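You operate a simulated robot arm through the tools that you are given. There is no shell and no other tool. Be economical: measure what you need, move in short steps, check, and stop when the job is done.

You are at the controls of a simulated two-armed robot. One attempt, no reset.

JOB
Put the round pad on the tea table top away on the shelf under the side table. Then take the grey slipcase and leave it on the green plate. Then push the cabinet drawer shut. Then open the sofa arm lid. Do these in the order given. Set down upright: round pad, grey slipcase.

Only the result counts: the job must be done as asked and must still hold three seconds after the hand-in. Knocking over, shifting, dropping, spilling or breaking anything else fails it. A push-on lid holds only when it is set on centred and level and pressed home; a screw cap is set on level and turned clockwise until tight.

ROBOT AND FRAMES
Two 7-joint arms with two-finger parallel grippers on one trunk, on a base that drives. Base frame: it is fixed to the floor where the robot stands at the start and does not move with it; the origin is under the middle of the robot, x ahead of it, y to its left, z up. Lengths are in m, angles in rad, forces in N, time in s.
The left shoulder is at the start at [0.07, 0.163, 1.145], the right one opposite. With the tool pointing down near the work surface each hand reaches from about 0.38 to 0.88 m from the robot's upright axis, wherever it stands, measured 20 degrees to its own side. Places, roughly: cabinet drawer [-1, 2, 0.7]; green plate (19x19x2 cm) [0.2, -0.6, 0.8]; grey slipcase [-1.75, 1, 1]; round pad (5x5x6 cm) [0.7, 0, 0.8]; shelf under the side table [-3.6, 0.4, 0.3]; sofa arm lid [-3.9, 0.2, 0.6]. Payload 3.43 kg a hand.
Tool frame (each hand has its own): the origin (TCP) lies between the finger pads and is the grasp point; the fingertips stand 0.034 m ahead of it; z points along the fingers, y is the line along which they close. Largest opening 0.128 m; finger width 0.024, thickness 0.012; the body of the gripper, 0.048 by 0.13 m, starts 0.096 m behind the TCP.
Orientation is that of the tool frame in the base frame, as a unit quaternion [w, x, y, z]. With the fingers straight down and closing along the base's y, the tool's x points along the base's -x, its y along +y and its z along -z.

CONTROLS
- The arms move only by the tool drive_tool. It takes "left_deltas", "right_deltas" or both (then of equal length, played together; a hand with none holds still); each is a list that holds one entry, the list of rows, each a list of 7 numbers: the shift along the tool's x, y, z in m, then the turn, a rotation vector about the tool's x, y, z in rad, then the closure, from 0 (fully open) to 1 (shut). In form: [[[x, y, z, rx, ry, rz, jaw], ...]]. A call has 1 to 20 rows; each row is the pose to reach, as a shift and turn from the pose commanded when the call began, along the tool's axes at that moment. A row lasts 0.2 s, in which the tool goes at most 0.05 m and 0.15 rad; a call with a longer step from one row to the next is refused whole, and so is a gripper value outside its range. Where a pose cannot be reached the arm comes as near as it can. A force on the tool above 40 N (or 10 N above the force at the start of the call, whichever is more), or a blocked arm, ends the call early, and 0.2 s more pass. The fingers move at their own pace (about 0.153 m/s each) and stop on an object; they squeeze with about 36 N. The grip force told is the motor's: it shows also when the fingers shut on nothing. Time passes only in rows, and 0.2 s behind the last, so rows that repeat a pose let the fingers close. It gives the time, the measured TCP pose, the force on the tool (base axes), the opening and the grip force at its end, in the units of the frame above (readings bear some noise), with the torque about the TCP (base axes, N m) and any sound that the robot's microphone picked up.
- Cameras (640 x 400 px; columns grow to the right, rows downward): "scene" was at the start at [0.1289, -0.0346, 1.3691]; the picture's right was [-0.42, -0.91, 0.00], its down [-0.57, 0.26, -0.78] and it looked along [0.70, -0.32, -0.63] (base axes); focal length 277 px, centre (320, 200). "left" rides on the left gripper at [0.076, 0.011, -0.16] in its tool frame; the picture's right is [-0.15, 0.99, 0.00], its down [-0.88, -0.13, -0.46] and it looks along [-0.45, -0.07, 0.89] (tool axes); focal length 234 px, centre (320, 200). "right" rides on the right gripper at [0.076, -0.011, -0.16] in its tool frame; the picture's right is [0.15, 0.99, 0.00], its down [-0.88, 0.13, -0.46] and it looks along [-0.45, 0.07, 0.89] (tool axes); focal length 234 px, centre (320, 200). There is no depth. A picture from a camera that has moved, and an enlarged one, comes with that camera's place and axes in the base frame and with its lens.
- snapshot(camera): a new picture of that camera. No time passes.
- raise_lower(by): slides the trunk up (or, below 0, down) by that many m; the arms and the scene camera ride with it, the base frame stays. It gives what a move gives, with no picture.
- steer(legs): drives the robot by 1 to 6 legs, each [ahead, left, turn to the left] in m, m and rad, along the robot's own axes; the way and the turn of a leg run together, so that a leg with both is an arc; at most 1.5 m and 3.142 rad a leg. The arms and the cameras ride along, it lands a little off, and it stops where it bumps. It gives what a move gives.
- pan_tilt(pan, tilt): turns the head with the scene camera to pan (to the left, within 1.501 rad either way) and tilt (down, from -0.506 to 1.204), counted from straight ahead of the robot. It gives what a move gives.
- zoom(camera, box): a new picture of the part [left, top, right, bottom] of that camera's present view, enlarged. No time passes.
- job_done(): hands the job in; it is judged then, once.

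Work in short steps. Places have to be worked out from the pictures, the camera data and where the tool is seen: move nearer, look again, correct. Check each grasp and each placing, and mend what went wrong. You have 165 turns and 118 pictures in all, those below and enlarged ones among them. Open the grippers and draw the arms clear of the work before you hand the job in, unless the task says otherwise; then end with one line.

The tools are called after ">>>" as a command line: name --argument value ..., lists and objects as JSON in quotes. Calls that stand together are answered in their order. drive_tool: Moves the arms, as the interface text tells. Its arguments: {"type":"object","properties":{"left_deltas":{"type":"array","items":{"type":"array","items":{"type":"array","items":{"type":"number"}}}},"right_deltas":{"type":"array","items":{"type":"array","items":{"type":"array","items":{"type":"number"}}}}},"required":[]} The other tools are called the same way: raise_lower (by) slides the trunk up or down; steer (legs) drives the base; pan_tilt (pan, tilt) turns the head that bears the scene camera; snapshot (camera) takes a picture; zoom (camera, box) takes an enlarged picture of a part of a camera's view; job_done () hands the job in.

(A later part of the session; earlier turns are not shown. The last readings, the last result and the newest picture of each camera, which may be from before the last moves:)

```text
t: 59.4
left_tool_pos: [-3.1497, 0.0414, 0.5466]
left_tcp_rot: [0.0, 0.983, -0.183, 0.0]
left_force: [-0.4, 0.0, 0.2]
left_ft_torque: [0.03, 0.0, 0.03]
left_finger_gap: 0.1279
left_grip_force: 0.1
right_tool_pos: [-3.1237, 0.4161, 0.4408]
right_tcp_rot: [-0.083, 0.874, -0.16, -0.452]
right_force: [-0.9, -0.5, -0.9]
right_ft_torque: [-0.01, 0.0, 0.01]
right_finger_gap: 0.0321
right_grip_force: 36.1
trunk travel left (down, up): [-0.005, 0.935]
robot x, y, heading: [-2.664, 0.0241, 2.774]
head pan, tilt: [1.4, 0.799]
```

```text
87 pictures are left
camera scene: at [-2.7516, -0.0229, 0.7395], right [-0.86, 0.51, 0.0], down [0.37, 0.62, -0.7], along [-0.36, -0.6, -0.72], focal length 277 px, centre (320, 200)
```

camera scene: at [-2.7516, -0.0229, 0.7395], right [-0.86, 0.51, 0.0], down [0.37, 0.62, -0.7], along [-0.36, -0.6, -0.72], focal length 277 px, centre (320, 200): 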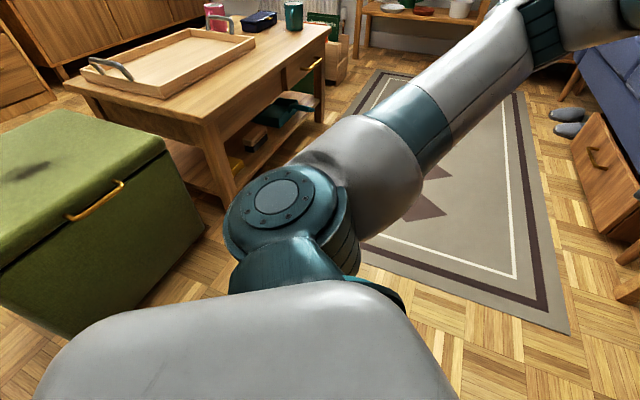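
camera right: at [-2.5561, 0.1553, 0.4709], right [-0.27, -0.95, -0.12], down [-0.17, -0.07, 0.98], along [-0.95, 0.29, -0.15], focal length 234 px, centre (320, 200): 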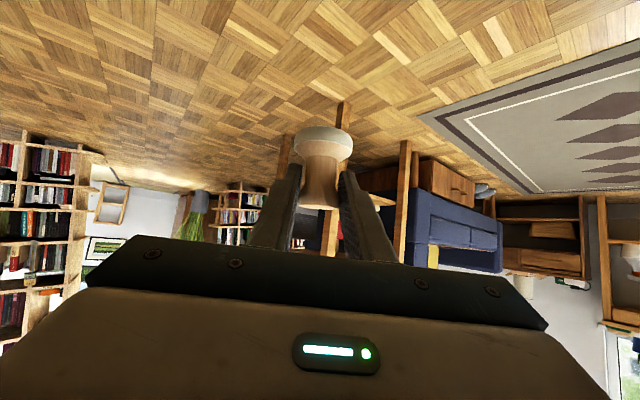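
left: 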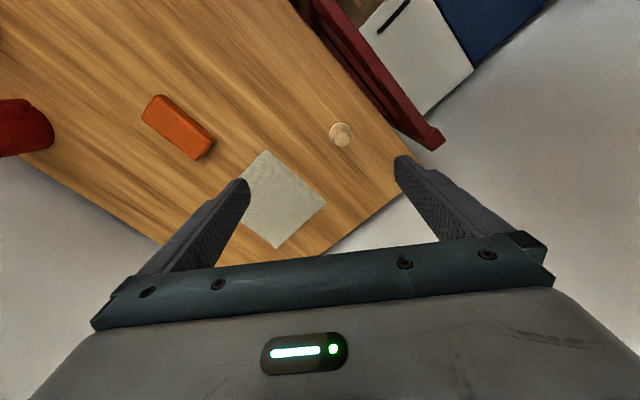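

Clear of the ottoman. Now left 0.3 m and ahead 0.2 m, keeping distance from the coffee table (edge about 0.35 m off).

>>> steer --legs '[[0, 0.3, 0], [0.2, 0, 0]]'

>>> pan_tilt --pan 0.0 --tilt 0.45

>>> snapshot --camera "scene"

>>> snapshot --camera "right"

```text
t: 62.7
left_tool_pos: [-3.4436, -0.1666, 0.547]
left_tcp_rot: [0.0, 0.982, -0.187, 0.0]
left_force: [0.3, 0.5, 0.0]
left_ft_torque: [-0.02, 0.05, 0.01]
left_finger_gap: 0.1281
left_grip_force: 0.0
right_tool_pos: [-3.4149, 0.2088, 0.4409]
right_tcp_rot: [-0.086, 0.873, -0.165, -0.452]
right_force: [-0.1, 0.0, 0.4]
right_ft_torque: [0.01, -0.02, -0.03]
right_finger_gap: 0.0322
right_grip_force: 35.7
trunk travel left (down, up): [-0.005, 0.935]
robot x, y, heading: [-2.9571, -0.1835, 2.767]
head pan, tilt: [1.4, 0.799]
```

```text
t: 64.2
left_tool_pos: [-3.4432, -0.1676, 0.5479]
left_tcp_rot: [0.0, 0.983, -0.186, 0.0]
left_force: [-0.5, 0.4, 1.2]
left_ft_torque: [-0.01, -0.04, -0.02]
left_finger_gap: 0.1277
left_grip_force: 0.1
right_tool_pos: [-3.4149, 0.2084, 0.4402]
right_tcp_rot: [-0.084, 0.873, -0.164, -0.451]
right_force: [-1.2, -0.5, -0.9]
right_ft_torque: [-0.01, -0.03, 0.03]
right_finger_gap: 0.0323
right_grip_force: 36.2
trunk travel left (down, up): [-0.005, 0.935]
robot x, y, heading: [-2.9578, -0.1852, 2.77]
head pan, tilt: [0.0, 0.45]
```

```text
86 pictures are left
camera scene: at [-3.0905, -0.1303, 0.7699], right [0.36, 0.93, 0.0], down [0.41, -0.16, -0.9], along [-0.84, 0.33, -0.44], focal length 277 px, centre (320, 200)
```

scene: 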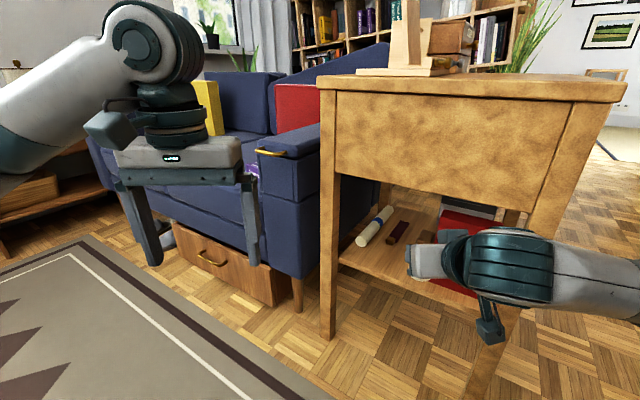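

```text
85 pictures are left
camera right: at [-3.2494, 0.1544, 0.4709], right [-0.28, -0.95, -0.12], down [-0.17, -0.07, 0.98], along [-0.94, 0.29, -0.15], focal length 234 px, centre (320, 200)
```

right: 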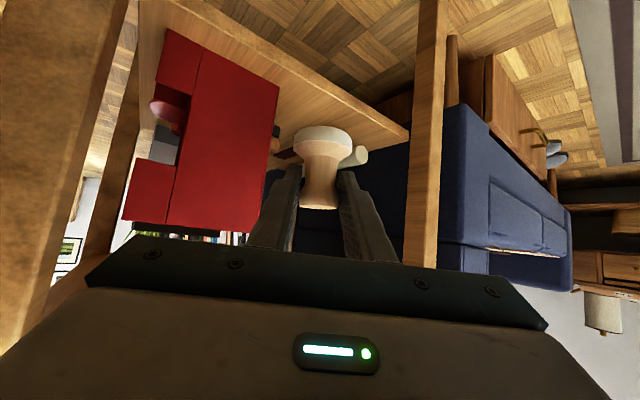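

View confirms: red box corner ~[-3.465,0.29], roll end ~[-3.64,0.22], shelf edge at room-line. Target [-3.55, 0.25]; move in with the pad bottom still ~3 cm above the shelf.

>>> drive_tool --right_deltas '[[[-0.0122, 0.0025, 0.0345, 0, 0, 0, 1], [-0.0244, 0.005, 0.069, 0, 0, 0, 1], [-0.0366, 0.0074, 0.1035, 0, 0, 0, 1], [-0.0488, 0.0098, 0.138, 0, 0, 0, 1], [-0.0488, 0.0098, 0.138, 0, 0, 0, 1]]]'

>>> snapshot --camera "right"

>>> snapshot --camera "scene"

```text
t: 65.4
left_tool_pos: [-3.4376, -0.1676, 0.5513]
left_tcp_rot: [-0.001, 0.982, -0.19, -0.004]
left_force: [0.0, -0.2, 0.8]
left_ft_torque: [0.03, 0.03, 0.0]
left_finger_gap: 0.1281
left_grip_force: 0.0
right_tool_pos: [-3.5425, 0.2461, 0.4054]
right_tcp_rot: [-0.086, 0.872, -0.162, -0.454]
right_force: [-0.9, -0.2, -0.6]
right_ft_torque: [0.0, 0.01, -0.02]
right_finger_gap: 0.0323
right_grip_force: 35.6
trunk travel left (down, up): [-0.005, 0.935]
robot x, y, heading: [-2.9574, -0.1834, 2.762]
head pan, tilt: [0.0, 0.45]
```

```text
84 pictures are left
camera right: at [-3.3754, 0.1936, 0.4342], right [-0.28, -0.95, -0.12], down [-0.17, -0.08, 0.98], along [-0.95, 0.29, -0.14], focal length 234 px, centre (320, 200)
```

right: 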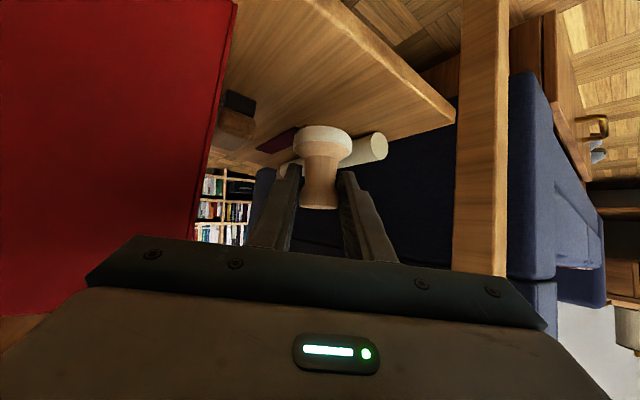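

```text
83 pictures are left
camera scene: at [-3.0828, -0.1332, 0.7706], right [0.37, 0.93, 0.0], down [0.4, -0.16, -0.9], along [-0.84, 0.33, -0.43], focal length 277 px, centre (320, 200)
```

scene: 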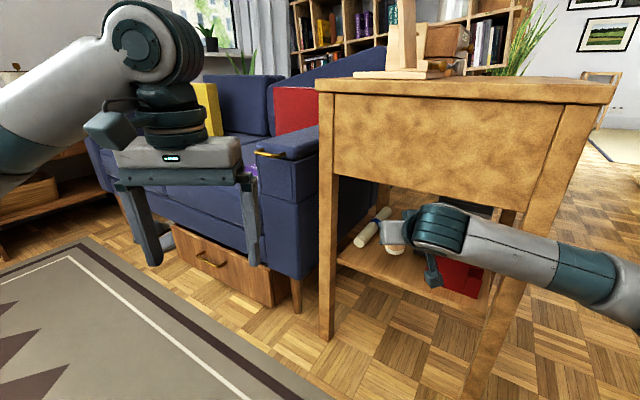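

Position good. Lower straight down 3 cm and read force.

>>> drive_tool --right_deltas '[[[0.0082, 0, 0.0058, 0, 0, 0, 1], [0.0163, 0, 0.0116, 0, 0, 0, 1], [0.0245, 0, 0.0173, 0, 0, 0, 1], [0.0245, 0, 0.0173, 0, 0, 0, 1]]]'

>>> zoom --camera "scene" --box '[320, 190, 480, 310]'

```text
t: 66.4
left_tool_pos: [-3.4417, -0.17, 0.5517]
left_tcp_rot: [-0.004, 0.982, -0.187, -0.006]
left_force: [-0.1, 0.2, 0.7]
left_ft_torque: [-0.01, 0.03, -0.02]
left_finger_gap: 0.1276
left_grip_force: 0.0
right_tool_pos: [-3.5458, 0.245, 0.3882]
right_tcp_rot: [-0.087, 0.868, -0.16, -0.462]
right_force: [0.4, -0.1, -0.9]
right_ft_torque: [0.03, 0.02, -0.02]
right_finger_gap: 0.0321
right_grip_force: 35.6
trunk travel left (down, up): [-0.005, 0.935]
robot x, y, heading: [-2.9575, -0.1833, 2.766]
head pan, tilt: [0.0, 0.45]
```

```text
3.33 times, centred on (400, 250) of scene
camera zoom: at [-3.0841, -0.1366, 0.7721], right [0.37, 0.93, 0.01], down [0.4, -0.15, -0.91], along [-0.84, 0.33, -0.42], focal length 924 px, centre (53, 33)
```

zoom: 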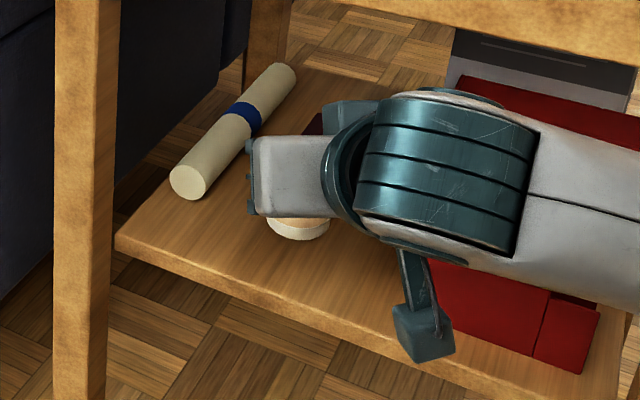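

The wrist did not descend fully and the robot body lifted slightly: some other arm link is touching. Look at the right arm.

>>> pan_tilt --pan -1.0 --tilt 0.8

>>> snapshot --camera "scene"

```text
t: 67.7
left_tool_pos: [-3.4403, -0.1713, 0.5511]
left_tcp_rot: [-0.004, 0.983, -0.186, -0.006]
left_force: [0.1, 0.4, -0.1]
left_ft_torque: [0.05, -0.01, -0.02]
left_finger_gap: 0.1281
left_grip_force: 0.0
right_tool_pos: [-3.5457, 0.2445, 0.3857]
right_tcp_rot: [-0.086, 0.87, -0.16, -0.459]
right_force: [-0.5, 0.1, -0.5]
right_ft_torque: [0.03, -0.01, 0.02]
right_finger_gap: 0.0318
right_grip_force: 36.1
trunk travel left (down, up): [-0.005, 0.935]
robot x, y, heading: [-2.958, -0.1828, 2.771]
head pan, tilt: [-1.0, 0.799]
```

```text
81 pictures are left
camera scene: at [-3.0145, -0.0908, 0.7412], right [0.98, 0.2, -0.01], down [0.13, -0.7, -0.71], along [-0.14, 0.69, -0.71], focal length 277 px, centre (320, 200)
```

scene: 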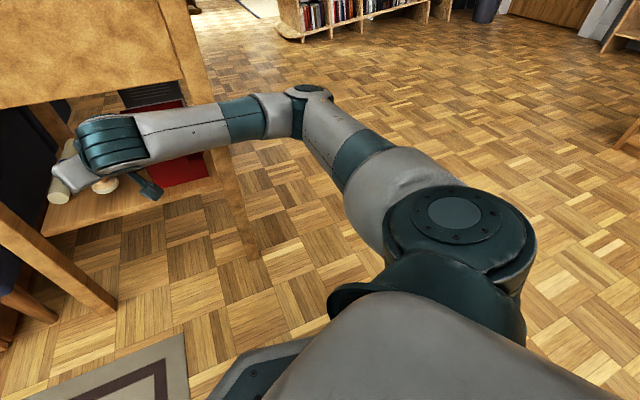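

>>> zoom --camera "scene" --box '[40, 60, 360, 260]'

>>> snapshot --camera "right"

```text
2.00 times, centred on (200, 160) of scene
camera zoom: at [-3.0145, -0.0908, 0.7412], right [0.98, 0.2, -0.01], down [0.13, -0.7, -0.71], along [-0.14, 0.69, -0.71], focal length 554 px, centre (560, 280)
```

zoom: 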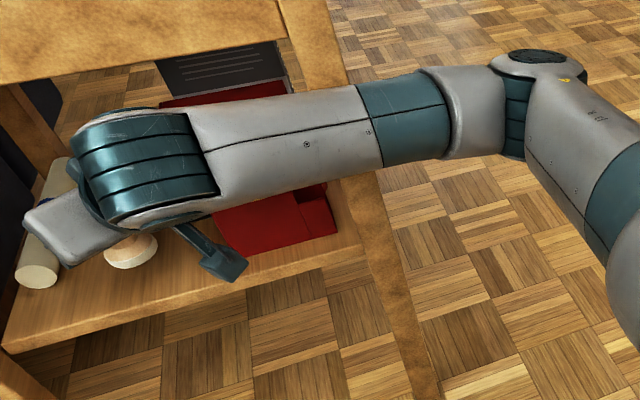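

```text
79 pictures are left
camera right: at [-3.3793, 0.1918, 0.4127], right [-0.28, -0.95, -0.13], down [-0.16, -0.08, 0.98], along [-0.95, 0.29, -0.13], focal length 234 px, centre (320, 200)
```

right: 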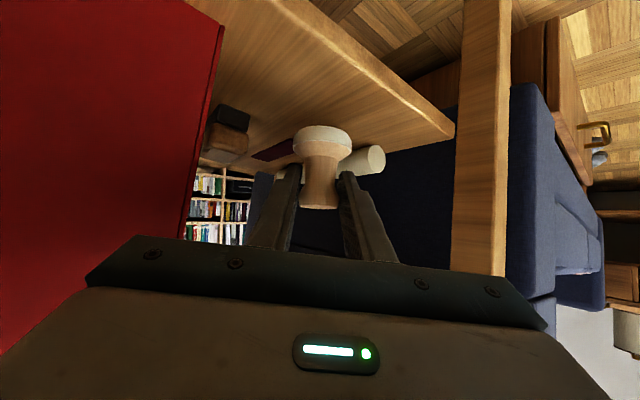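

The forearm seems to press on the near table leg (robot pushed back slightly). I retreat by the same way and will re-approach with the robot turned more square to the side of the table.

>>> drive_tool --right_deltas '[[[-0.0122, 0, -0.0087, 0, 0, 0, 1], [-0.0245, 0, -0.0173, 0, 0, 0, 1], [-0.0123, -0.0025, -0.0518, 0, 0, 0, 1], [-0.0, -0.005, -0.0863, 0, 0, 0, 1], [0.0121, -0.0074, -0.1208, 0, 0, 0, 1], [0.0243, -0.0098, -0.1553, 0, 0, 0, 1], [0.0243, -0.0098, -0.1553, 0, 0, 0, 1]]]'

>>> pan_tilt --pan -0.1 --tilt 0.5

>>> snapshot --camera "scene"

```text
t: 69.3
left_tool_pos: [-3.4438, -0.166, 0.5475]
left_tcp_rot: [0.0, 0.982, -0.187, 0.0]
left_force: [0.0, 0.6, -0.8]
left_ft_torque: [0.01, -0.01, 0.03]
left_finger_gap: 0.1278
left_grip_force: 0.1
right_tool_pos: [-3.4154, 0.2105, 0.4424]
right_tcp_rot: [-0.084, 0.873, -0.163, -0.453]
right_force: [-0.3, -0.3, -0.7]
right_ft_torque: [0.0, 0.02, -0.03]
right_finger_gap: 0.0323
right_grip_force: 36.9
trunk travel left (down, up): [-0.005, 0.935]
robot x, y, heading: [-2.9562, -0.1815, 2.765]
head pan, tilt: [-1.0, 0.799]
```

```text
t: 70.5
left_tool_pos: [-3.4446, -0.1671, 0.5485]
left_tcp_rot: [0.0, 0.982, -0.187, 0.0]
left_force: [0.4, 0.3, -0.1]
left_ft_torque: [-0.04, 0.01, 0.01]
left_finger_gap: 0.1282
left_grip_force: 0.0
right_tool_pos: [-3.416, 0.2095, 0.4432]
right_tcp_rot: [-0.085, 0.873, -0.164, -0.451]
right_force: [-0.1, 0.3, 0.4]
right_ft_torque: [0.03, -0.02, 0.04]
right_finger_gap: 0.0323
right_grip_force: 35.8
trunk travel left (down, up): [-0.005, 0.935]
robot x, y, heading: [-2.9596, -0.1819, 2.773]
head pan, tilt: [-0.099, 0.499]
```

```text
78 pictures are left
camera scene: at [-3.0859, -0.1222, 0.7655], right [0.46, 0.89, 0.0], down [0.43, -0.22, -0.88], along [-0.78, 0.4, -0.48], focal length 277 px, centre (320, 200)
```

scene: 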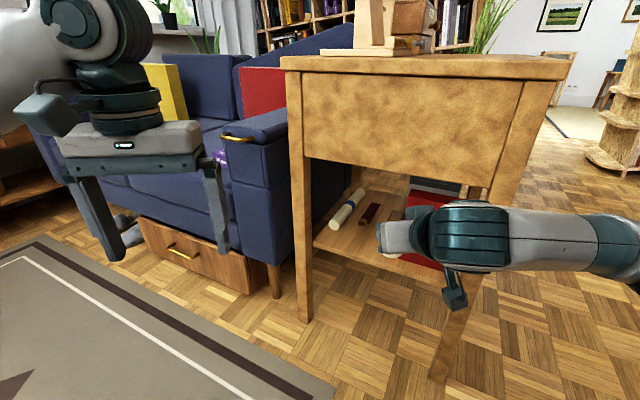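

The table has not moved (legs at same coordinates). Now an arc: left 0.26 m while turning right 0.37 rad, which keeps the hand about where it is.

>>> steer --legs '[[0.06, 0.26, -0.37]]'

>>> snapshot --camera "scene"

```text
t: 72.4
left_tool_pos: [-3.595, -0.1875, 0.5469]
left_tcp_rot: [0.0, 0.934, -0.357, 0.0]
left_force: [-0.3, -0.1, -0.7]
left_ft_torque: [0.0, -0.02, 0.01]
left_finger_gap: 0.1279
left_grip_force: 0.1
right_tool_pos: [-3.4364, 0.1544, 0.4426]
right_tcp_rot: [-0.163, 0.831, -0.315, -0.43]
right_force: [0.5, -0.1, 0.1]
right_ft_torque: [0.01, 0.01, 0.0]
right_finger_gap: 0.0321
right_grip_force: 36.0
trunk travel left (down, up): [-0.005, 0.935]
robot x, y, heading: [-3.1456, -0.3738, 2.413]
head pan, tilt: [-0.099, 0.499]
```

```text
77 pictures are left
camera scene: at [-3.2431, -0.2698, 0.7655], right [0.74, 0.68, 0.0], down [0.32, -0.35, -0.88], along [-0.59, 0.65, -0.48], focal length 277 px, centre (320, 200)
```

scene: 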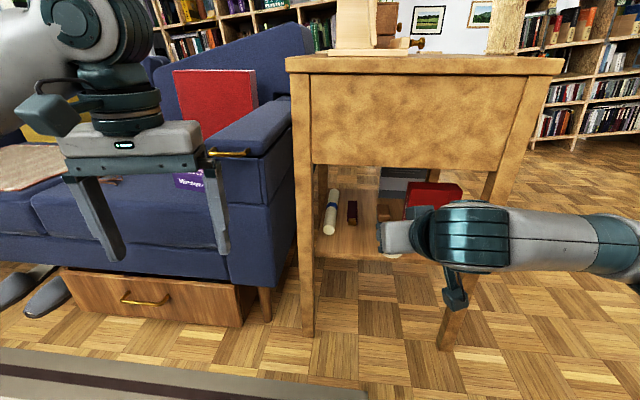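

Good alignment. Insert again toward [-3.554, 0.247, 0.40] and watch the body tilt.

>>> drive_tool --right_deltas '[[[-0.013, 0.0021, 0.0369, 0, 0, 0, 1], [-0.026, 0.0043, 0.0738, 0, 0, 0, 1], [-0.039, 0.0064, 0.1106, 0, 0, 0, 1], [-0.052, 0.0085, 0.1475, 0, 0, 0, 1], [-0.052, 0.0085, 0.1475, 0, 0, 0, 1]]]'

>>> snapshot --camera "scene"

>>> snapshot --camera "right"

```text
t: 73.6
left_tool_pos: [-3.595, -0.1873, 0.5476]
left_tcp_rot: [0.0, 0.934, -0.356, 0.0]
left_force: [0.9, 0.1, -0.1]
left_ft_torque: [0.01, 0.01, -0.01]
left_finger_gap: 0.1279
left_grip_force: 0.1
right_tool_pos: [-3.5517, 0.2474, 0.4032]
right_tcp_rot: [-0.162, 0.831, -0.314, -0.43]
right_force: [0.2, -0.5, -0.6]
right_ft_torque: [0.01, 0.02, 0.03]
right_finger_gap: 0.0322
right_grip_force: 36.1
trunk travel left (down, up): [-0.005, 0.935]
robot x, y, heading: [-3.1442, -0.3756, 2.414]
head pan, tilt: [-0.099, 0.499]
```

```text
76 pictures are left
camera scene: at [-3.2432, -0.2698, 0.7655], right [0.74, 0.68, 0.0], down [0.32, -0.35, -0.88], along [-0.59, 0.65, -0.48], focal length 277 px, centre (320, 200)
```

scene: 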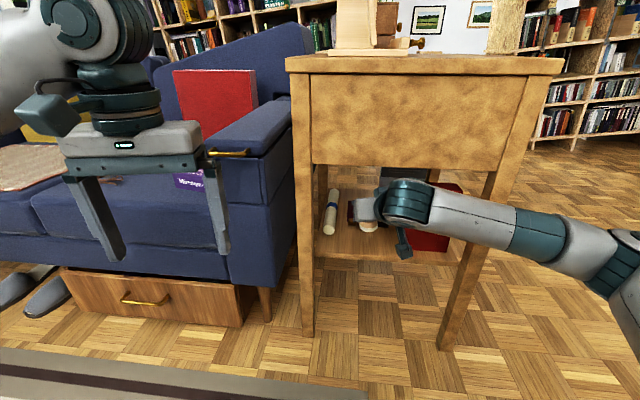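

```text
75 pictures are left
camera right: at [-3.4145, 0.1397, 0.4328], right [-0.59, -0.8, -0.12], down [-0.19, -0.01, 0.98], along [-0.78, 0.6, -0.15], focal length 234 px, centre (320, 200)
```

right: 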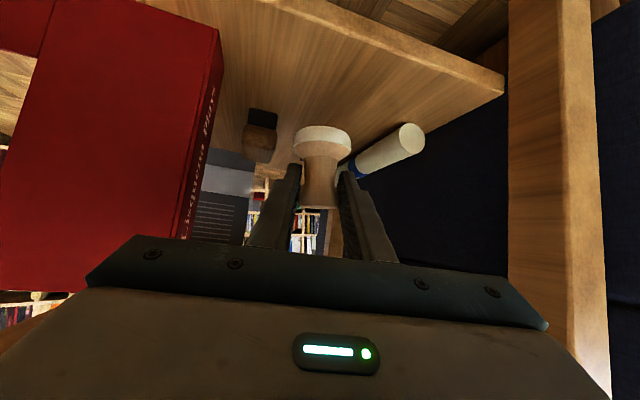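

No tilt now. Lower 2.5 cm.

>>> drive_tool --right_deltas '[[[0.0082, 0, 0.0058, 0, 0, 0, 1], [0.0164, 0, 0.0116, 0, 0, 0, 1], [0.0205, 0, 0.0145, 0, 0, 0, 1], [0.0205, 0, 0.0145, 0, 0, 0, 1]]]'

>>> zoom --camera "scene" --box '[290, 170, 450, 270]'

```text
t: 74.6
left_tool_pos: [-3.5946, -0.1865, 0.5483]
left_tcp_rot: [0.0, 0.934, -0.357, 0.001]
left_force: [-0.3, 0.3, -0.9]
left_ft_torque: [-0.02, 0.01, 0.0]
left_finger_gap: 0.128
left_grip_force: 0.1
right_tool_pos: [-3.5546, 0.2479, 0.3772]
right_tcp_rot: [-0.163, 0.83, -0.314, -0.431]
right_force: [0.2, 0.3, 0.2]
right_ft_torque: [0.0, 0.01, 0.02]
right_finger_gap: 0.032
right_grip_force: 35.7
trunk travel left (down, up): [-0.005, 0.935]
robot x, y, heading: [-3.148, -0.3723, 2.413]
head pan, tilt: [-0.099, 0.499]
```

```text
4.00 times, centred on (370, 220) of scene
camera zoom: at [-3.2432, -0.2698, 0.7655], right [0.74, 0.68, 0.0], down [0.32, -0.35, -0.88], along [-0.59, 0.65, -0.48], focal length 1108 px, centre (120, 120)
```

zoom: 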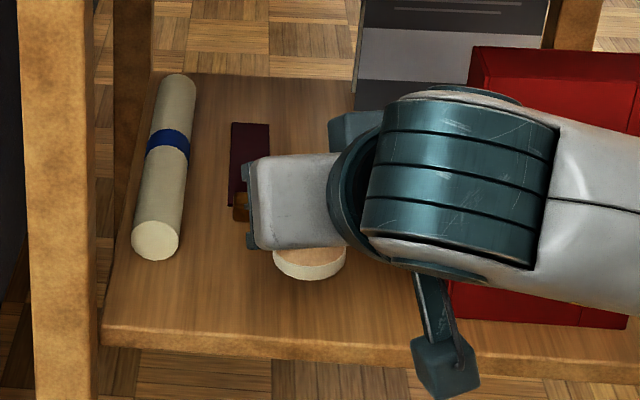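

About 1 cm left. Lower in small steps.

>>> drive_tool --right_deltas '[[[0.0033, 0, 0.0023, 0, 0, 0, 1], [0.0066, 0, 0.0046, 0, 0, 0, 1], [0.0066, 0, 0.0046, 0, 0, 0, 1]]]'

```text
t: 75.4
left_tool_pos: [-3.5943, -0.1874, 0.5483]
left_tcp_rot: [0.0, 0.934, -0.357, 0.0]
left_force: [0.4, -0.2, 0.0]
left_ft_torque: [-0.02, 0.01, 0.0]
left_finger_gap: 0.1278
left_grip_force: 0.0
right_tool_pos: [-3.5552, 0.2478, 0.3692]
right_tcp_rot: [-0.162, 0.831, -0.315, -0.429]
right_force: [0.2, 0.3, -0.9]
right_ft_torque: [-0.04, 0.0, 0.01]
right_finger_gap: 0.0318
right_grip_force: 36.1
trunk travel left (down, up): [-0.005, 0.935]
robot x, y, heading: [-3.1471, -0.37, 2.41]
head pan, tilt: [-0.099, 0.499]
```

No contact yet; continue with 3 mm steps.

>>> drive_tool --right_deltas '[[[0.0025, 0, 0.0017, 0, 0, 0, 1], [0.0049, 0, 0.0035, 0, 0, 0, 1], [0.0049, 0, 0.0035, 0, 0, 0, 1]]]'

>>> zoom --camera "scene" --box '[330, 200, 410, 260]'

```text
t: 76.2
left_tool_pos: [-3.5954, -0.1867, 0.5471]
left_tcp_rot: [0.0, 0.934, -0.356, -0.001]
left_force: [0.2, 1.1, 0.2]
left_ft_torque: [0.01, -0.01, 0.03]
left_finger_gap: 0.1279
left_grip_force: 0.0
right_tool_pos: [-3.5533, 0.2471, 0.3615]
right_tcp_rot: [-0.163, 0.831, -0.315, -0.429]
right_force: [-0.1, -0.4, -1.5]
right_ft_torque: [-0.01, -0.04, 0.03]
right_finger_gap: 0.0318
right_grip_force: 36.0
trunk travel left (down, up): [-0.005, 0.935]
robot x, y, heading: [-3.1438, -0.3712, 2.41]
head pan, tilt: [-0.099, 0.499]
```

```text
6.67 times, centred on (370, 230) of scene
camera zoom: at [-3.2432, -0.2698, 0.7655], right [0.74, 0.68, 0.0], down [0.32, -0.35, -0.88], along [-0.59, 0.65, -0.48], focal length 1847 px, centre (-13, 0)
```

zoom: 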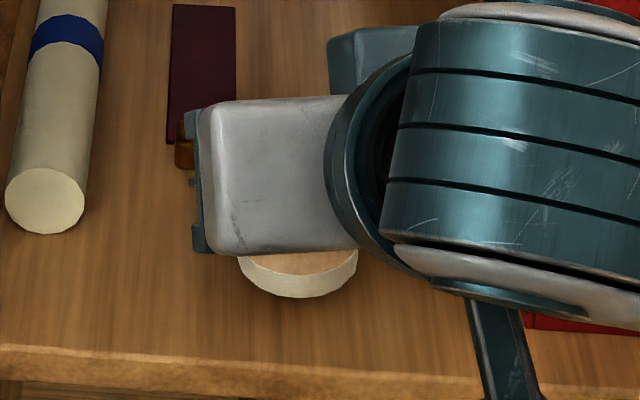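

Still free; continue 6 mm more.

>>> drive_tool --right_deltas '[[[0.0025, 0, 0.0017, 0, 0, 0, 1], [0.0049, 0, 0.0035, 0, 0, 0, 1], [0.0049, 0, 0.0035, 0, 0, 0, 1]]]'

```text
t: 77.0
left_tool_pos: [-3.5932, -0.1867, 0.5474]
left_tcp_rot: [0.0, 0.934, -0.356, 0.001]
left_force: [-0.5, 0.7, -1.0]
left_ft_torque: [-0.04, 0.03, 0.0]
left_finger_gap: 0.1282
left_grip_force: 0.0
right_tool_pos: [-3.5539, 0.2477, 0.3564]
right_tcp_rot: [-0.162, 0.831, -0.314, -0.43]
right_force: [-0.5, 0.5, -0.6]
right_ft_torque: [-0.02, 0.04, 0.0]
right_finger_gap: 0.0322
right_grip_force: 36.4
trunk travel left (down, up): [-0.005, 0.935]
robot x, y, heading: [-3.1489, -0.3711, 2.415]
head pan, tilt: [-0.099, 0.499]
```

>>> drive_tool --right_deltas '[[[0.0025, 0, 0.0017, 0, 0, 0, 1], [0.0049, 0, 0.0035, 0, 0, 0, 1], [0.0049, 0, 0.0035, 0, 0, 0, 1]]]'

>>> snapshot --camera "right"

```text
t: 77.8
left_tool_pos: [-3.5929, -0.1879, 0.548]
left_tcp_rot: [0.0, 0.934, -0.357, -0.001]
left_force: [-0.4, -0.2, -0.4]
left_ft_torque: [0.0, 0.03, 0.0]
left_finger_gap: 0.128
left_grip_force: 0.0
right_tool_pos: [-3.5546, 0.2481, 0.3529]
right_tcp_rot: [-0.163, 0.829, -0.315, -0.432]
right_force: [1.3, 0.9, 15.0]
right_ft_torque: [-0.04, 0.23, -0.05]
right_finger_gap: 0.0319
right_grip_force: 35.8
trunk travel left (down, up): [-0.005, 0.935]
robot x, y, heading: [-3.1475, -0.3696, 2.414]
head pan, tilt: [-0.099, 0.499]
```

```text
72 pictures are left
camera right: at [-3.4171, 0.1396, 0.3816], right [-0.59, -0.8, -0.12], down [-0.18, -0.01, 0.98], along [-0.78, 0.6, -0.14], focal length 234 px, centre (320, 200)
```

right: 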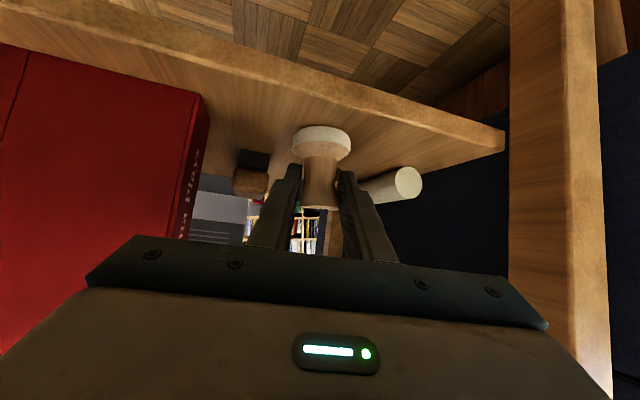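

Contact at 15 N: pad stands on the shelf (z≈0.305). Open partly and check before retreat.

>>> drive_tool --right_deltas '[[[0, 0, 0, 0, 0, 0, 0.8], [0, 0, 0, 0, 0, 0, 0.6], [0, 0, 0, 0, 0, 0, 0.45], [0, 0, 0, 0, 0, 0, 0.45]]]'

>>> snapshot --camera "right"

```text
t: 78.8
left_tool_pos: [-3.5943, -0.1876, 0.5494]
left_tcp_rot: [0.0, 0.934, -0.356, 0.0]
left_force: [0.7, 0.8, 0.1]
left_ft_torque: [-0.02, 0.0, 0.01]
left_finger_gap: 0.1278
left_grip_force: 0.0
right_tool_pos: [-3.5526, 0.2459, 0.3485]
right_tcp_rot: [-0.162, 0.831, -0.314, -0.43]
right_force: [0.1, -0.1, 0.5]
right_ft_torque: [0.01, 0.0, -0.02]
right_finger_gap: 0.0705
right_grip_force: 0.0
trunk travel left (down, up): [-0.005, 0.935]
robot x, y, heading: [-3.1476, -0.3712, 2.408]
head pan, tilt: [-0.099, 0.499]
```

```text
71 pictures are left
camera right: at [-3.4171, 0.1393, 0.3789], right [-0.59, -0.8, -0.12], down [-0.19, -0.01, 0.98], along [-0.78, 0.6, -0.15], focal length 234 px, centre (320, 200)
```

right: 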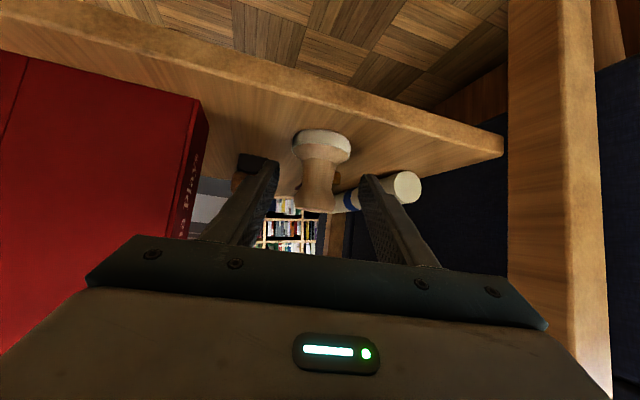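

Pad stands free. Withdraw along the tool axis.

>>> drive_tool --right_deltas '[[[0, 0, -0.02, 0, 0, 0, 0.45], [0, 0, -0.05, 0, 0, 0, 0.45], [0, 0, -0.085, 0, 0, 0, 0.45], [0, 0, -0.12, 0, 0, 0, 0.45], [0, 0, -0.15, 0, 0, 0, 0.45]]]'

>>> zoom --camera "scene" --box '[200, 80, 440, 280]'

```text
t: 80.0
left_tool_pos: [-3.5943, -0.1879, 0.5469]
left_tcp_rot: [-0.001, 0.934, -0.357, 0.0]
left_force: [-0.6, 0.4, 0.2]
left_ft_torque: [-0.01, -0.02, -0.01]
left_finger_gap: 0.1281
left_grip_force: 0.1
right_tool_pos: [-3.4611, 0.168, 0.4355]
right_tcp_rot: [-0.163, 0.831, -0.315, -0.43]
right_force: [0.7, 0.9, -0.8]
right_ft_torque: [-0.01, -0.04, 0.04]
right_finger_gap: 0.0703
right_grip_force: 0.0
trunk travel left (down, up): [-0.005, 0.935]
robot x, y, heading: [-3.1424, -0.3756, 2.41]
head pan, tilt: [-0.099, 0.499]
```

```text
2.00 times, centred on (320, 180) of scene
camera zoom: at [-3.2432, -0.2698, 0.7655], right [0.74, 0.68, 0.0], down [0.32, -0.35, -0.88], along [-0.59, 0.65, -0.48], focal length 554 px, centre (320, 240)
```

zoom: 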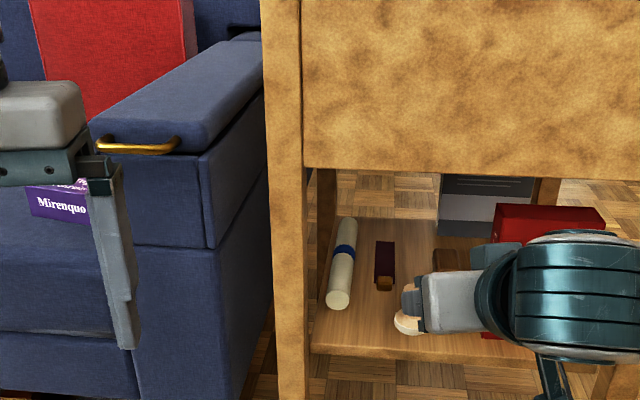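

Pad rests upright on the shelf, neighbours untouched. I retract a bit and drive back by the reverse of the path I came.

>>> drive_tool --right_deltas '[[[0.0175, 0, -0.0245, 0, 0, 0, 0.45], [0.035, 0, -0.049, 0, 0, 0, 0.45]]]'

>>> steer --legs '[[-0.06, -0.26, 0.37]]'

>>> steer --legs '[[-0.2, 0, 0], [0, -0.35, 0]]'

>>> raise_lower --by 0.4

>>> raise_lower --by 0.4

>>> snapshot --camera "scene"

```text
t: 80.6
left_tool_pos: [-3.5939, -0.1876, 0.5482]
left_tcp_rot: [0.0, 0.934, -0.357, 0.0]
left_force: [-0.3, 0.0, -0.2]
left_ft_torque: [-0.02, 0.0, -0.02]
left_finger_gap: 0.1283
left_grip_force: 0.1
right_tool_pos: [-3.4414, 0.1479, 0.4349]
right_tcp_rot: [-0.163, 0.83, -0.315, -0.429]
right_force: [-0.1, -0.2, 0.4]
right_ft_torque: [0.04, 0.02, 0.01]
right_finger_gap: 0.0703
right_grip_force: 0.0
right hand out of reach, approached as far as the arm can: row 2
trunk travel left (down, up): [-0.005, 0.935]
robot x, y, heading: [-3.1439, -0.3748, 2.416]
head pan, tilt: [-0.099, 0.499]
```

```text
t: 82.5
left_tool_pos: [-3.4403, -0.1669, 0.5473]
left_tcp_rot: [-0.001, 0.984, -0.177, 0.0]
left_force: [-1.0, 0.0, -0.3]
left_ft_torque: [-0.01, -0.03, 0.02]
left_finger_gap: 0.1281
left_grip_force: 0.2
right_tool_pos: [-3.421, 0.202, 0.4338]
right_tcp_rot: [-0.081, 0.874, -0.156, -0.452]
right_force: [0.1, 0.0, 0.2]
right_ft_torque: [0.01, 0.04, -0.01]
right_finger_gap: 0.0705
right_grip_force: 0.0
trunk travel left (down, up): [-0.005, 0.935]
robot x, y, heading: [-2.9572, -0.1717, 2.786]
head pan, tilt: [-0.099, 0.499]
```

```text
t: 85.9
left_tool_pos: [-3.1368, 0.0819, 0.5475]
left_tcp_rot: [0.0, 0.984, -0.175, 0.0]
left_force: [-0.5, -0.4, 0.2]
left_ft_torque: [0.0, 0.0, 0.0]
left_finger_gap: 0.1279
left_grip_force: 0.1
right_tool_pos: [-3.1197, 0.4503, 0.4342]
right_tcp_rot: [-0.08, 0.875, -0.154, -0.452]
right_force: [0.7, 0.7, 0.2]
right_ft_torque: [-0.05, -0.03, -0.01]
right_finger_gap: 0.0706
right_grip_force: 0.0
trunk travel left (down, up): [-0.005, 0.935]
robot x, y, heading: [-2.6562, 0.0769, 2.789]
head pan, tilt: [-0.099, 0.499]
```

```text
t: 89.8
left_tool_pos: [-3.1389, 0.0815, 0.9476]
left_tcp_rot: [0.0, 0.984, -0.177, 0.0]
left_force: [0.1, 0.4, 0.1]
left_ft_torque: [0.0, -0.02, 0.02]
left_finger_gap: 0.1277
left_grip_force: 0.0
right_tool_pos: [-3.1198, 0.4506, 0.8335]
right_tcp_rot: [-0.079, 0.875, -0.154, -0.452]
right_force: [-0.8, 1.4, 0.6]
right_ft_torque: [0.04, 0.02, 0.02]
right_finger_gap: 0.0705
right_grip_force: 0.0
trunk travel left (down, up): [-0.405, 0.535]
robot x, y, heading: [-2.657, 0.0775, 2.787]
head pan, tilt: [-0.099, 0.499]
```

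```text
t: 93.6
left_tool_pos: [-3.1376, 0.0804, 1.3469]
left_tcp_rot: [0.001, 0.985, -0.175, 0.0]
left_force: [-0.2, 0.8, -0.2]
left_ft_torque: [0.01, 0.02, -0.02]
left_finger_gap: 0.1281
left_grip_force: 0.1
right_tool_pos: [-3.1203, 0.4511, 1.2341]
right_tcp_rot: [-0.079, 0.875, -0.153, -0.453]
right_force: [-0.5, -0.2, -0.7]
right_ft_torque: [0.0, -0.03, 0.04]
right_finger_gap: 0.0706
right_grip_force: 0.2
trunk travel left (down, up): [-0.805, 0.135]
robot x, y, heading: [-2.6533, 0.075, 2.793]
head pan, tilt: [-0.099, 0.499]
```

```text
69 pictures are left
camera scene: at [-2.781, 0.1338, 1.5654], right [0.44, 0.9, 0.0], down [0.43, -0.21, -0.88], along [-0.79, 0.38, -0.48], focal length 277 px, centre (320, 200)
```

scene: 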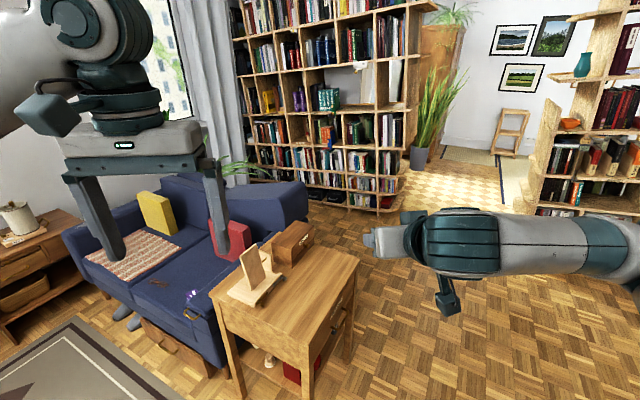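

Now turn right about 1.95 rad to face the bookcase with the slipcase.

>>> steer --legs '[[0, 0, -1.95]]'

>>> pan_tilt --pan 0.0 --tilt 0.5

>>> snapshot --camera "scene"

```text
t: 98.7
left_tool_pos: [-2.4729, 0.5244, 1.3477]
left_tcp_rot: [0.0, -0.411, 0.912, 0.001]
left_force: [0.9, -0.6, 0.7]
left_ft_torque: [-0.02, 0.0, -0.02]
left_finger_gap: 0.128
left_grip_force: 0.0
right_tool_pos: [-2.1329, 0.3751, 1.2344]
right_tcp_rot: [0.418, -0.367, 0.809, 0.19]
right_force: [-0.7, -1.1, 0.6]
right_ft_torque: [-0.01, 0.03, 0.03]
right_finger_gap: 0.0702
right_grip_force: 0.0
trunk travel left (down, up): [-0.805, 0.135]
robot x, y, heading: [-2.6494, 0.0762, 0.846]
head pan, tilt: [-0.099, 0.499]
```

```text
t: 99.3
left_tool_pos: [-2.4706, 0.5262, 1.3471]
left_tcp_rot: [0.0, -0.411, 0.911, 0.0]
left_force: [0.4, -0.5, -0.1]
left_ft_torque: [-0.06, -0.01, 0.01]
left_finger_gap: 0.1282
left_grip_force: 0.0
right_tool_pos: [-2.1329, 0.3749, 1.235]
right_tcp_rot: [0.418, -0.367, 0.809, 0.19]
right_force: [0.4, 0.4, 0.1]
right_ft_torque: [0.01, -0.04, -0.02]
right_finger_gap: 0.0705
right_grip_force: 0.1
trunk travel left (down, up): [-0.805, 0.135]
robot x, y, heading: [-2.654, 0.0742, 0.851]
head pan, tilt: [0.0, 0.499]
```

```text
68 pictures are left
camera scene: at [-2.5582, 0.1827, 1.5655], right [0.75, -0.66, 0.0], down [-0.32, -0.36, -0.88], along [0.58, 0.66, -0.48], focal length 277 px, centre (320, 200)
```

scene: 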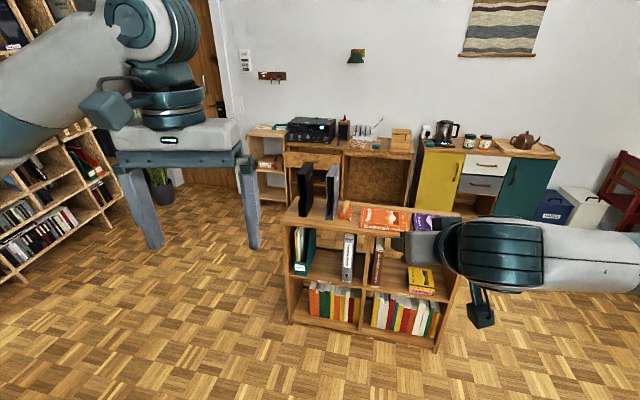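

Slipcases stand on the bookcase's left end, an open drawer in the desk beyond. Zoom.

>>> zoom --camera "scene" --box '[270, 110, 430, 240]'

```text
3.08 times, centred on (350, 175) of scene
camera zoom: at [-2.5582, 0.1827, 1.5655], right [0.75, -0.66, 0.0], down [-0.32, -0.36, -0.88], along [0.58, 0.66, -0.48], focal length 852 px, centre (228, 277)
```

zoom: 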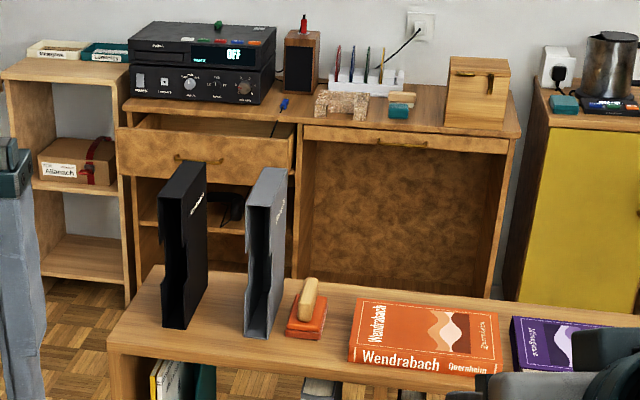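

Slipcase: about 4.5 cm thick (along room e2), ~15 cm deep, top at z≈1.06, centre about [-1.71,1.05]. I square up to the bookcase (heading 0.64) and approach; left hand will take it from above.

>>> steer --legs '[[0, 0, -0.21], [0.6, 0.05, 0]]'

>>> pan_tilt --pan 0.2 --tilt 0.6

>>> snapshot --camera "scene"

>>> snapshot --camera "left"

```text
t: 103.5
left_tool_pos: [-1.9328, 0.8831, 1.3468]
left_tcp_rot: [0.0, -0.319, 0.948, -0.001]
left_force: [0.1, 0.7, -0.1]
left_ft_torque: [-0.01, 0.0, 0.02]
left_finger_gap: 0.1281
left_grip_force: 0.1
right_tool_pos: [-1.6312, 0.6688, 1.2349]
right_tcp_rot: [0.435, -0.284, 0.842, 0.147]
right_force: [-0.5, -0.7, -0.6]
right_ft_torque: [-0.03, 0.0, 0.02]
right_finger_gap: 0.0702
right_grip_force: 0.0
trunk travel left (down, up): [-0.805, 0.135]
robot x, y, heading: [-2.2002, 0.4733, 0.646]
head pan, tilt: [0.0, 0.499]
```

```text
t: 104.2
left_tool_pos: [-1.9324, 0.8849, 1.3472]
left_tcp_rot: [0.001, -0.318, 0.948, -0.001]
left_force: [0.5, 0.0, 0.1]
left_ft_torque: [0.0, 0.01, 0.02]
left_finger_gap: 0.1281
left_grip_force: 0.1
right_tool_pos: [-1.6321, 0.6689, 1.2334]
right_tcp_rot: [0.435, -0.284, 0.842, 0.147]
right_force: [-0.6, -0.3, -0.4]
right_ft_torque: [0.02, 0.0, 0.03]
right_finger_gap: 0.0703
right_grip_force: 0.1
trunk travel left (down, up): [-0.805, 0.135]
robot x, y, heading: [-2.1983, 0.48, 0.648]
head pan, tilt: [0.201, 0.6]
```

```text
66 pictures are left
camera scene: at [-2.1, 0.5775, 1.5564], right [0.75, -0.66, 0.0], down [-0.37, -0.42, -0.82], along [0.55, 0.62, -0.57], focal length 277 px, centre (320, 200)
```

scene: 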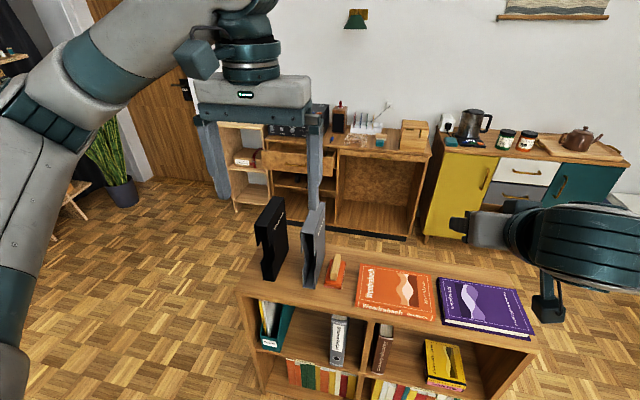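

```text
65 pictures are left
camera left: at [-1.9992, 0.8475, 1.5064], right [-0.48, 0.88, 0.0], down [0.78, 0.43, 0.46], along [0.4, 0.22, -0.89], focal length 234 px, centre (320, 200)
```

left: 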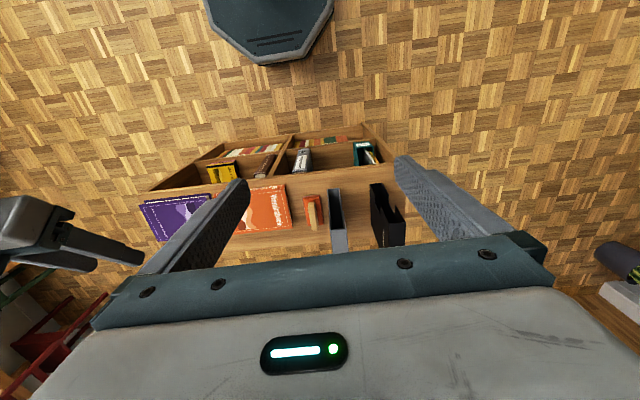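

>>> zoom --camera "scene" --box '[240, 180, 400, 300]'

>>> zoom --camera "left" --box '[280, 170, 420, 260]'

```text
3.33 times, centred on (320, 240) of scene
camera zoom: at [-2.1, 0.5775, 1.5564], right [0.75, -0.66, 0.0], down [-0.37, -0.42, -0.82], along [0.55, 0.62, -0.57], focal length 924 px, centre (320, 67)
```

zoom: 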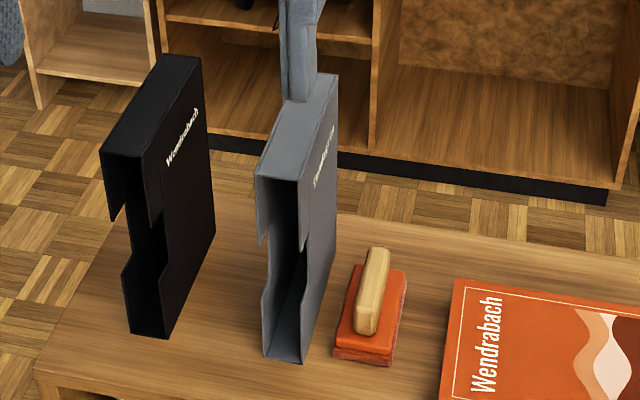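

```text
4.44 times, centred on (350, 215) of left
camera zoom: at [-1.9992, 0.8475, 1.5064], right [-0.48, 0.88, 0.0], down [0.78, 0.43, 0.46], along [0.4, 0.22, -0.89], focal length 1041 px, centre (187, 133)
```

zoom: 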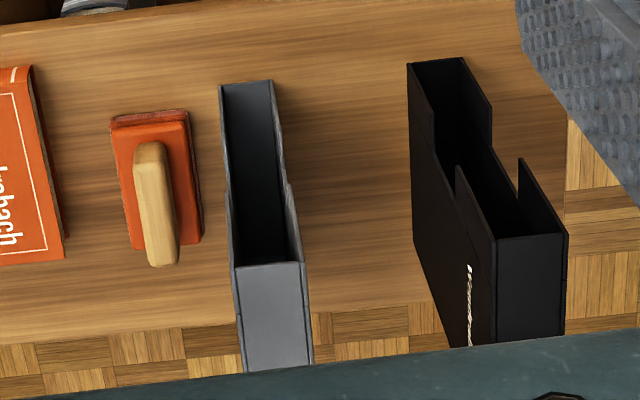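

Triangulated: bookcase top z≈0.79, slipcase front bottom ~[-1.733,1.045], top z≈1.03, ~4 cm thick, 14.6 cm deep, centre ≈[-1.672,1.09]. The left hand is directly in line; drive ahead 0.2 m.

>>> steer --legs '[[0.2, 0, 0]]'

>>> snapshot --camera "left"

```text
t: 105.8
left_tool_pos: [-1.7781, 1.0009, 1.3484]
left_tcp_rot: [0.002, -0.318, 0.948, 0.001]
left_force: [-1.0, 0.1, -0.4]
left_ft_torque: [0.01, -0.03, 0.01]
left_finger_gap: 0.1281
left_grip_force: 0.1
right_tool_pos: [-1.4766, 0.7873, 1.2345]
right_tcp_rot: [0.436, -0.285, 0.841, 0.148]
right_force: [-0.6, 0.2, -0.3]
right_ft_torque: [0.01, 0.02, -0.01]
right_finger_gap: 0.0703
right_grip_force: 0.0
trunk travel left (down, up): [-0.805, 0.135]
robot x, y, heading: [-2.0456, 0.6013, 0.649]
head pan, tilt: [0.201, 0.6]
```

```text
62 pictures are left
camera left: at [-1.8453, 0.9641, 1.5076], right [-0.48, 0.88, 0.0], down [0.78, 0.43, 0.46], along [0.4, 0.22, -0.89], focal length 234 px, centre (320, 200)
```

left: 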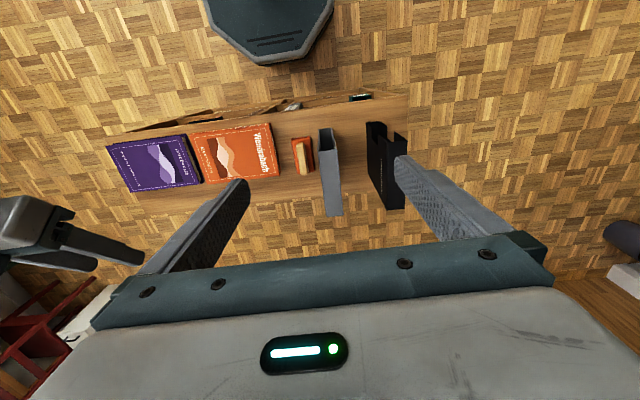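

>>> zoom --camera "left" --box '[270, 110, 430, 230]'

```text
3.33 times, centred on (350, 170) of left
camera zoom: at [-1.8453, 0.9641, 1.5076], right [-0.48, 0.88, 0.0], down [0.78, 0.43, 0.46], along [0.4, 0.22, -0.89], focal length 781 px, centre (220, 300)
```

zoom: 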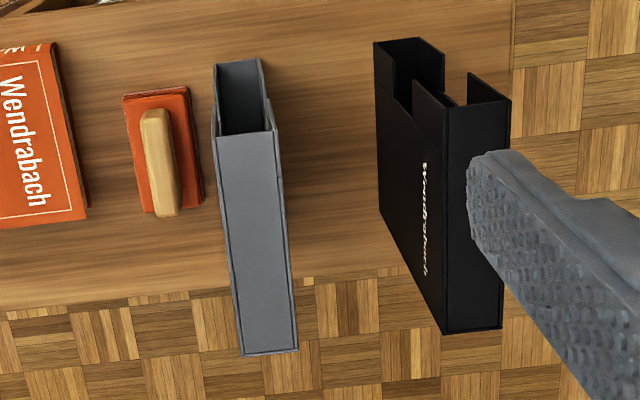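

Centre of the top at [-1.676, 1.087]; move over it and descend to z=1.0.

>>> drive_tool --left_deltas '[[[-0.044, 0.002, 0, 0, 0, 0, 0], [-0.088, 0.005, 0, 0, 0, 0, 0], [-0.133, 0.007, 0, 0, 0, 0, 0], [-0.133, 0.007, 0.049, 0, 0, 0, 0], [-0.133, 0.007, 0.098, 0, 0, 0, 0], [-0.133, 0.007, 0.147, 0, 0, 0, 0], [-0.133, 0.007, 0.196, 0, 0, 0, 0], [-0.133, 0.007, 0.24, 0, 0, 0, 0], [-0.133, 0.007, 0.28, 0, 0, 0, 0], [-0.133, 0.007, 0.315, 0, 0, 0, 0], [-0.133, 0.007, 0.345, 0, 0, 0, 0], [-0.133, 0.007, 0.345, 0, 0, 0, 0]]]'

>>> snapshot --camera "left"

>>> snapshot --camera "scene"

```text
t: 108.4
left_tool_pos: [-1.6734, 1.091, 1.0001]
left_tcp_rot: [0.001, -0.318, 0.948, 0.0]
left_force: [0.9, -0.1, -0.3]
left_ft_torque: [-0.03, -0.02, -0.04]
left_finger_gap: 0.128
left_grip_force: 0.0
right_tool_pos: [-1.4749, 0.7867, 1.2351]
right_tcp_rot: [0.435, -0.284, 0.841, 0.147]
right_force: [-0.2, -0.7, 0.3]
right_ft_torque: [-0.01, -0.01, -0.01]
right_finger_gap: 0.0701
right_grip_force: 0.0
trunk travel left (down, up): [-0.805, 0.135]
robot x, y, heading: [-2.0439, 0.6009, 0.65]
head pan, tilt: [0.201, 0.6]
```

```text
60 pictures are left
camera left: at [-1.7409, 1.0528, 1.159], right [-0.48, 0.88, 0.0], down [0.78, 0.43, 0.46], along [0.4, 0.22, -0.89], focal length 234 px, centre (320, 200)
```

left: 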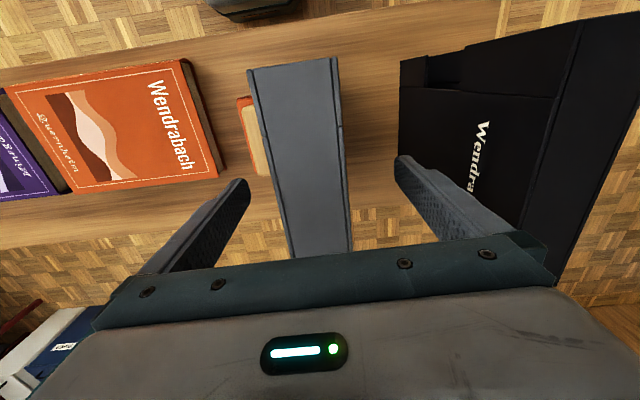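

```text
59 pictures are left
camera scene: at [-1.9438, 0.6955, 1.5564], right [0.75, -0.66, 0.0], down [-0.37, -0.42, -0.83], along [0.55, 0.62, -0.56], focal length 277 px, centre (320, 200)
```

scene: 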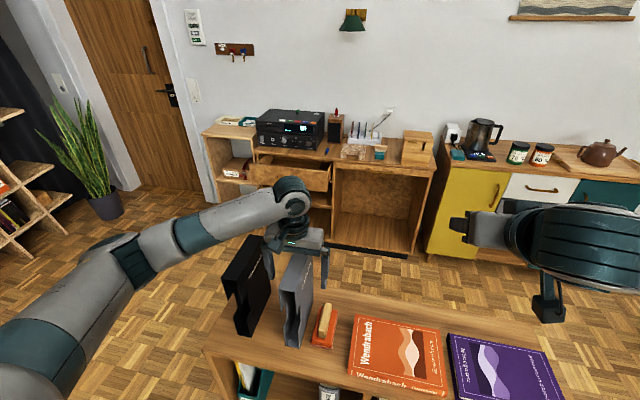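

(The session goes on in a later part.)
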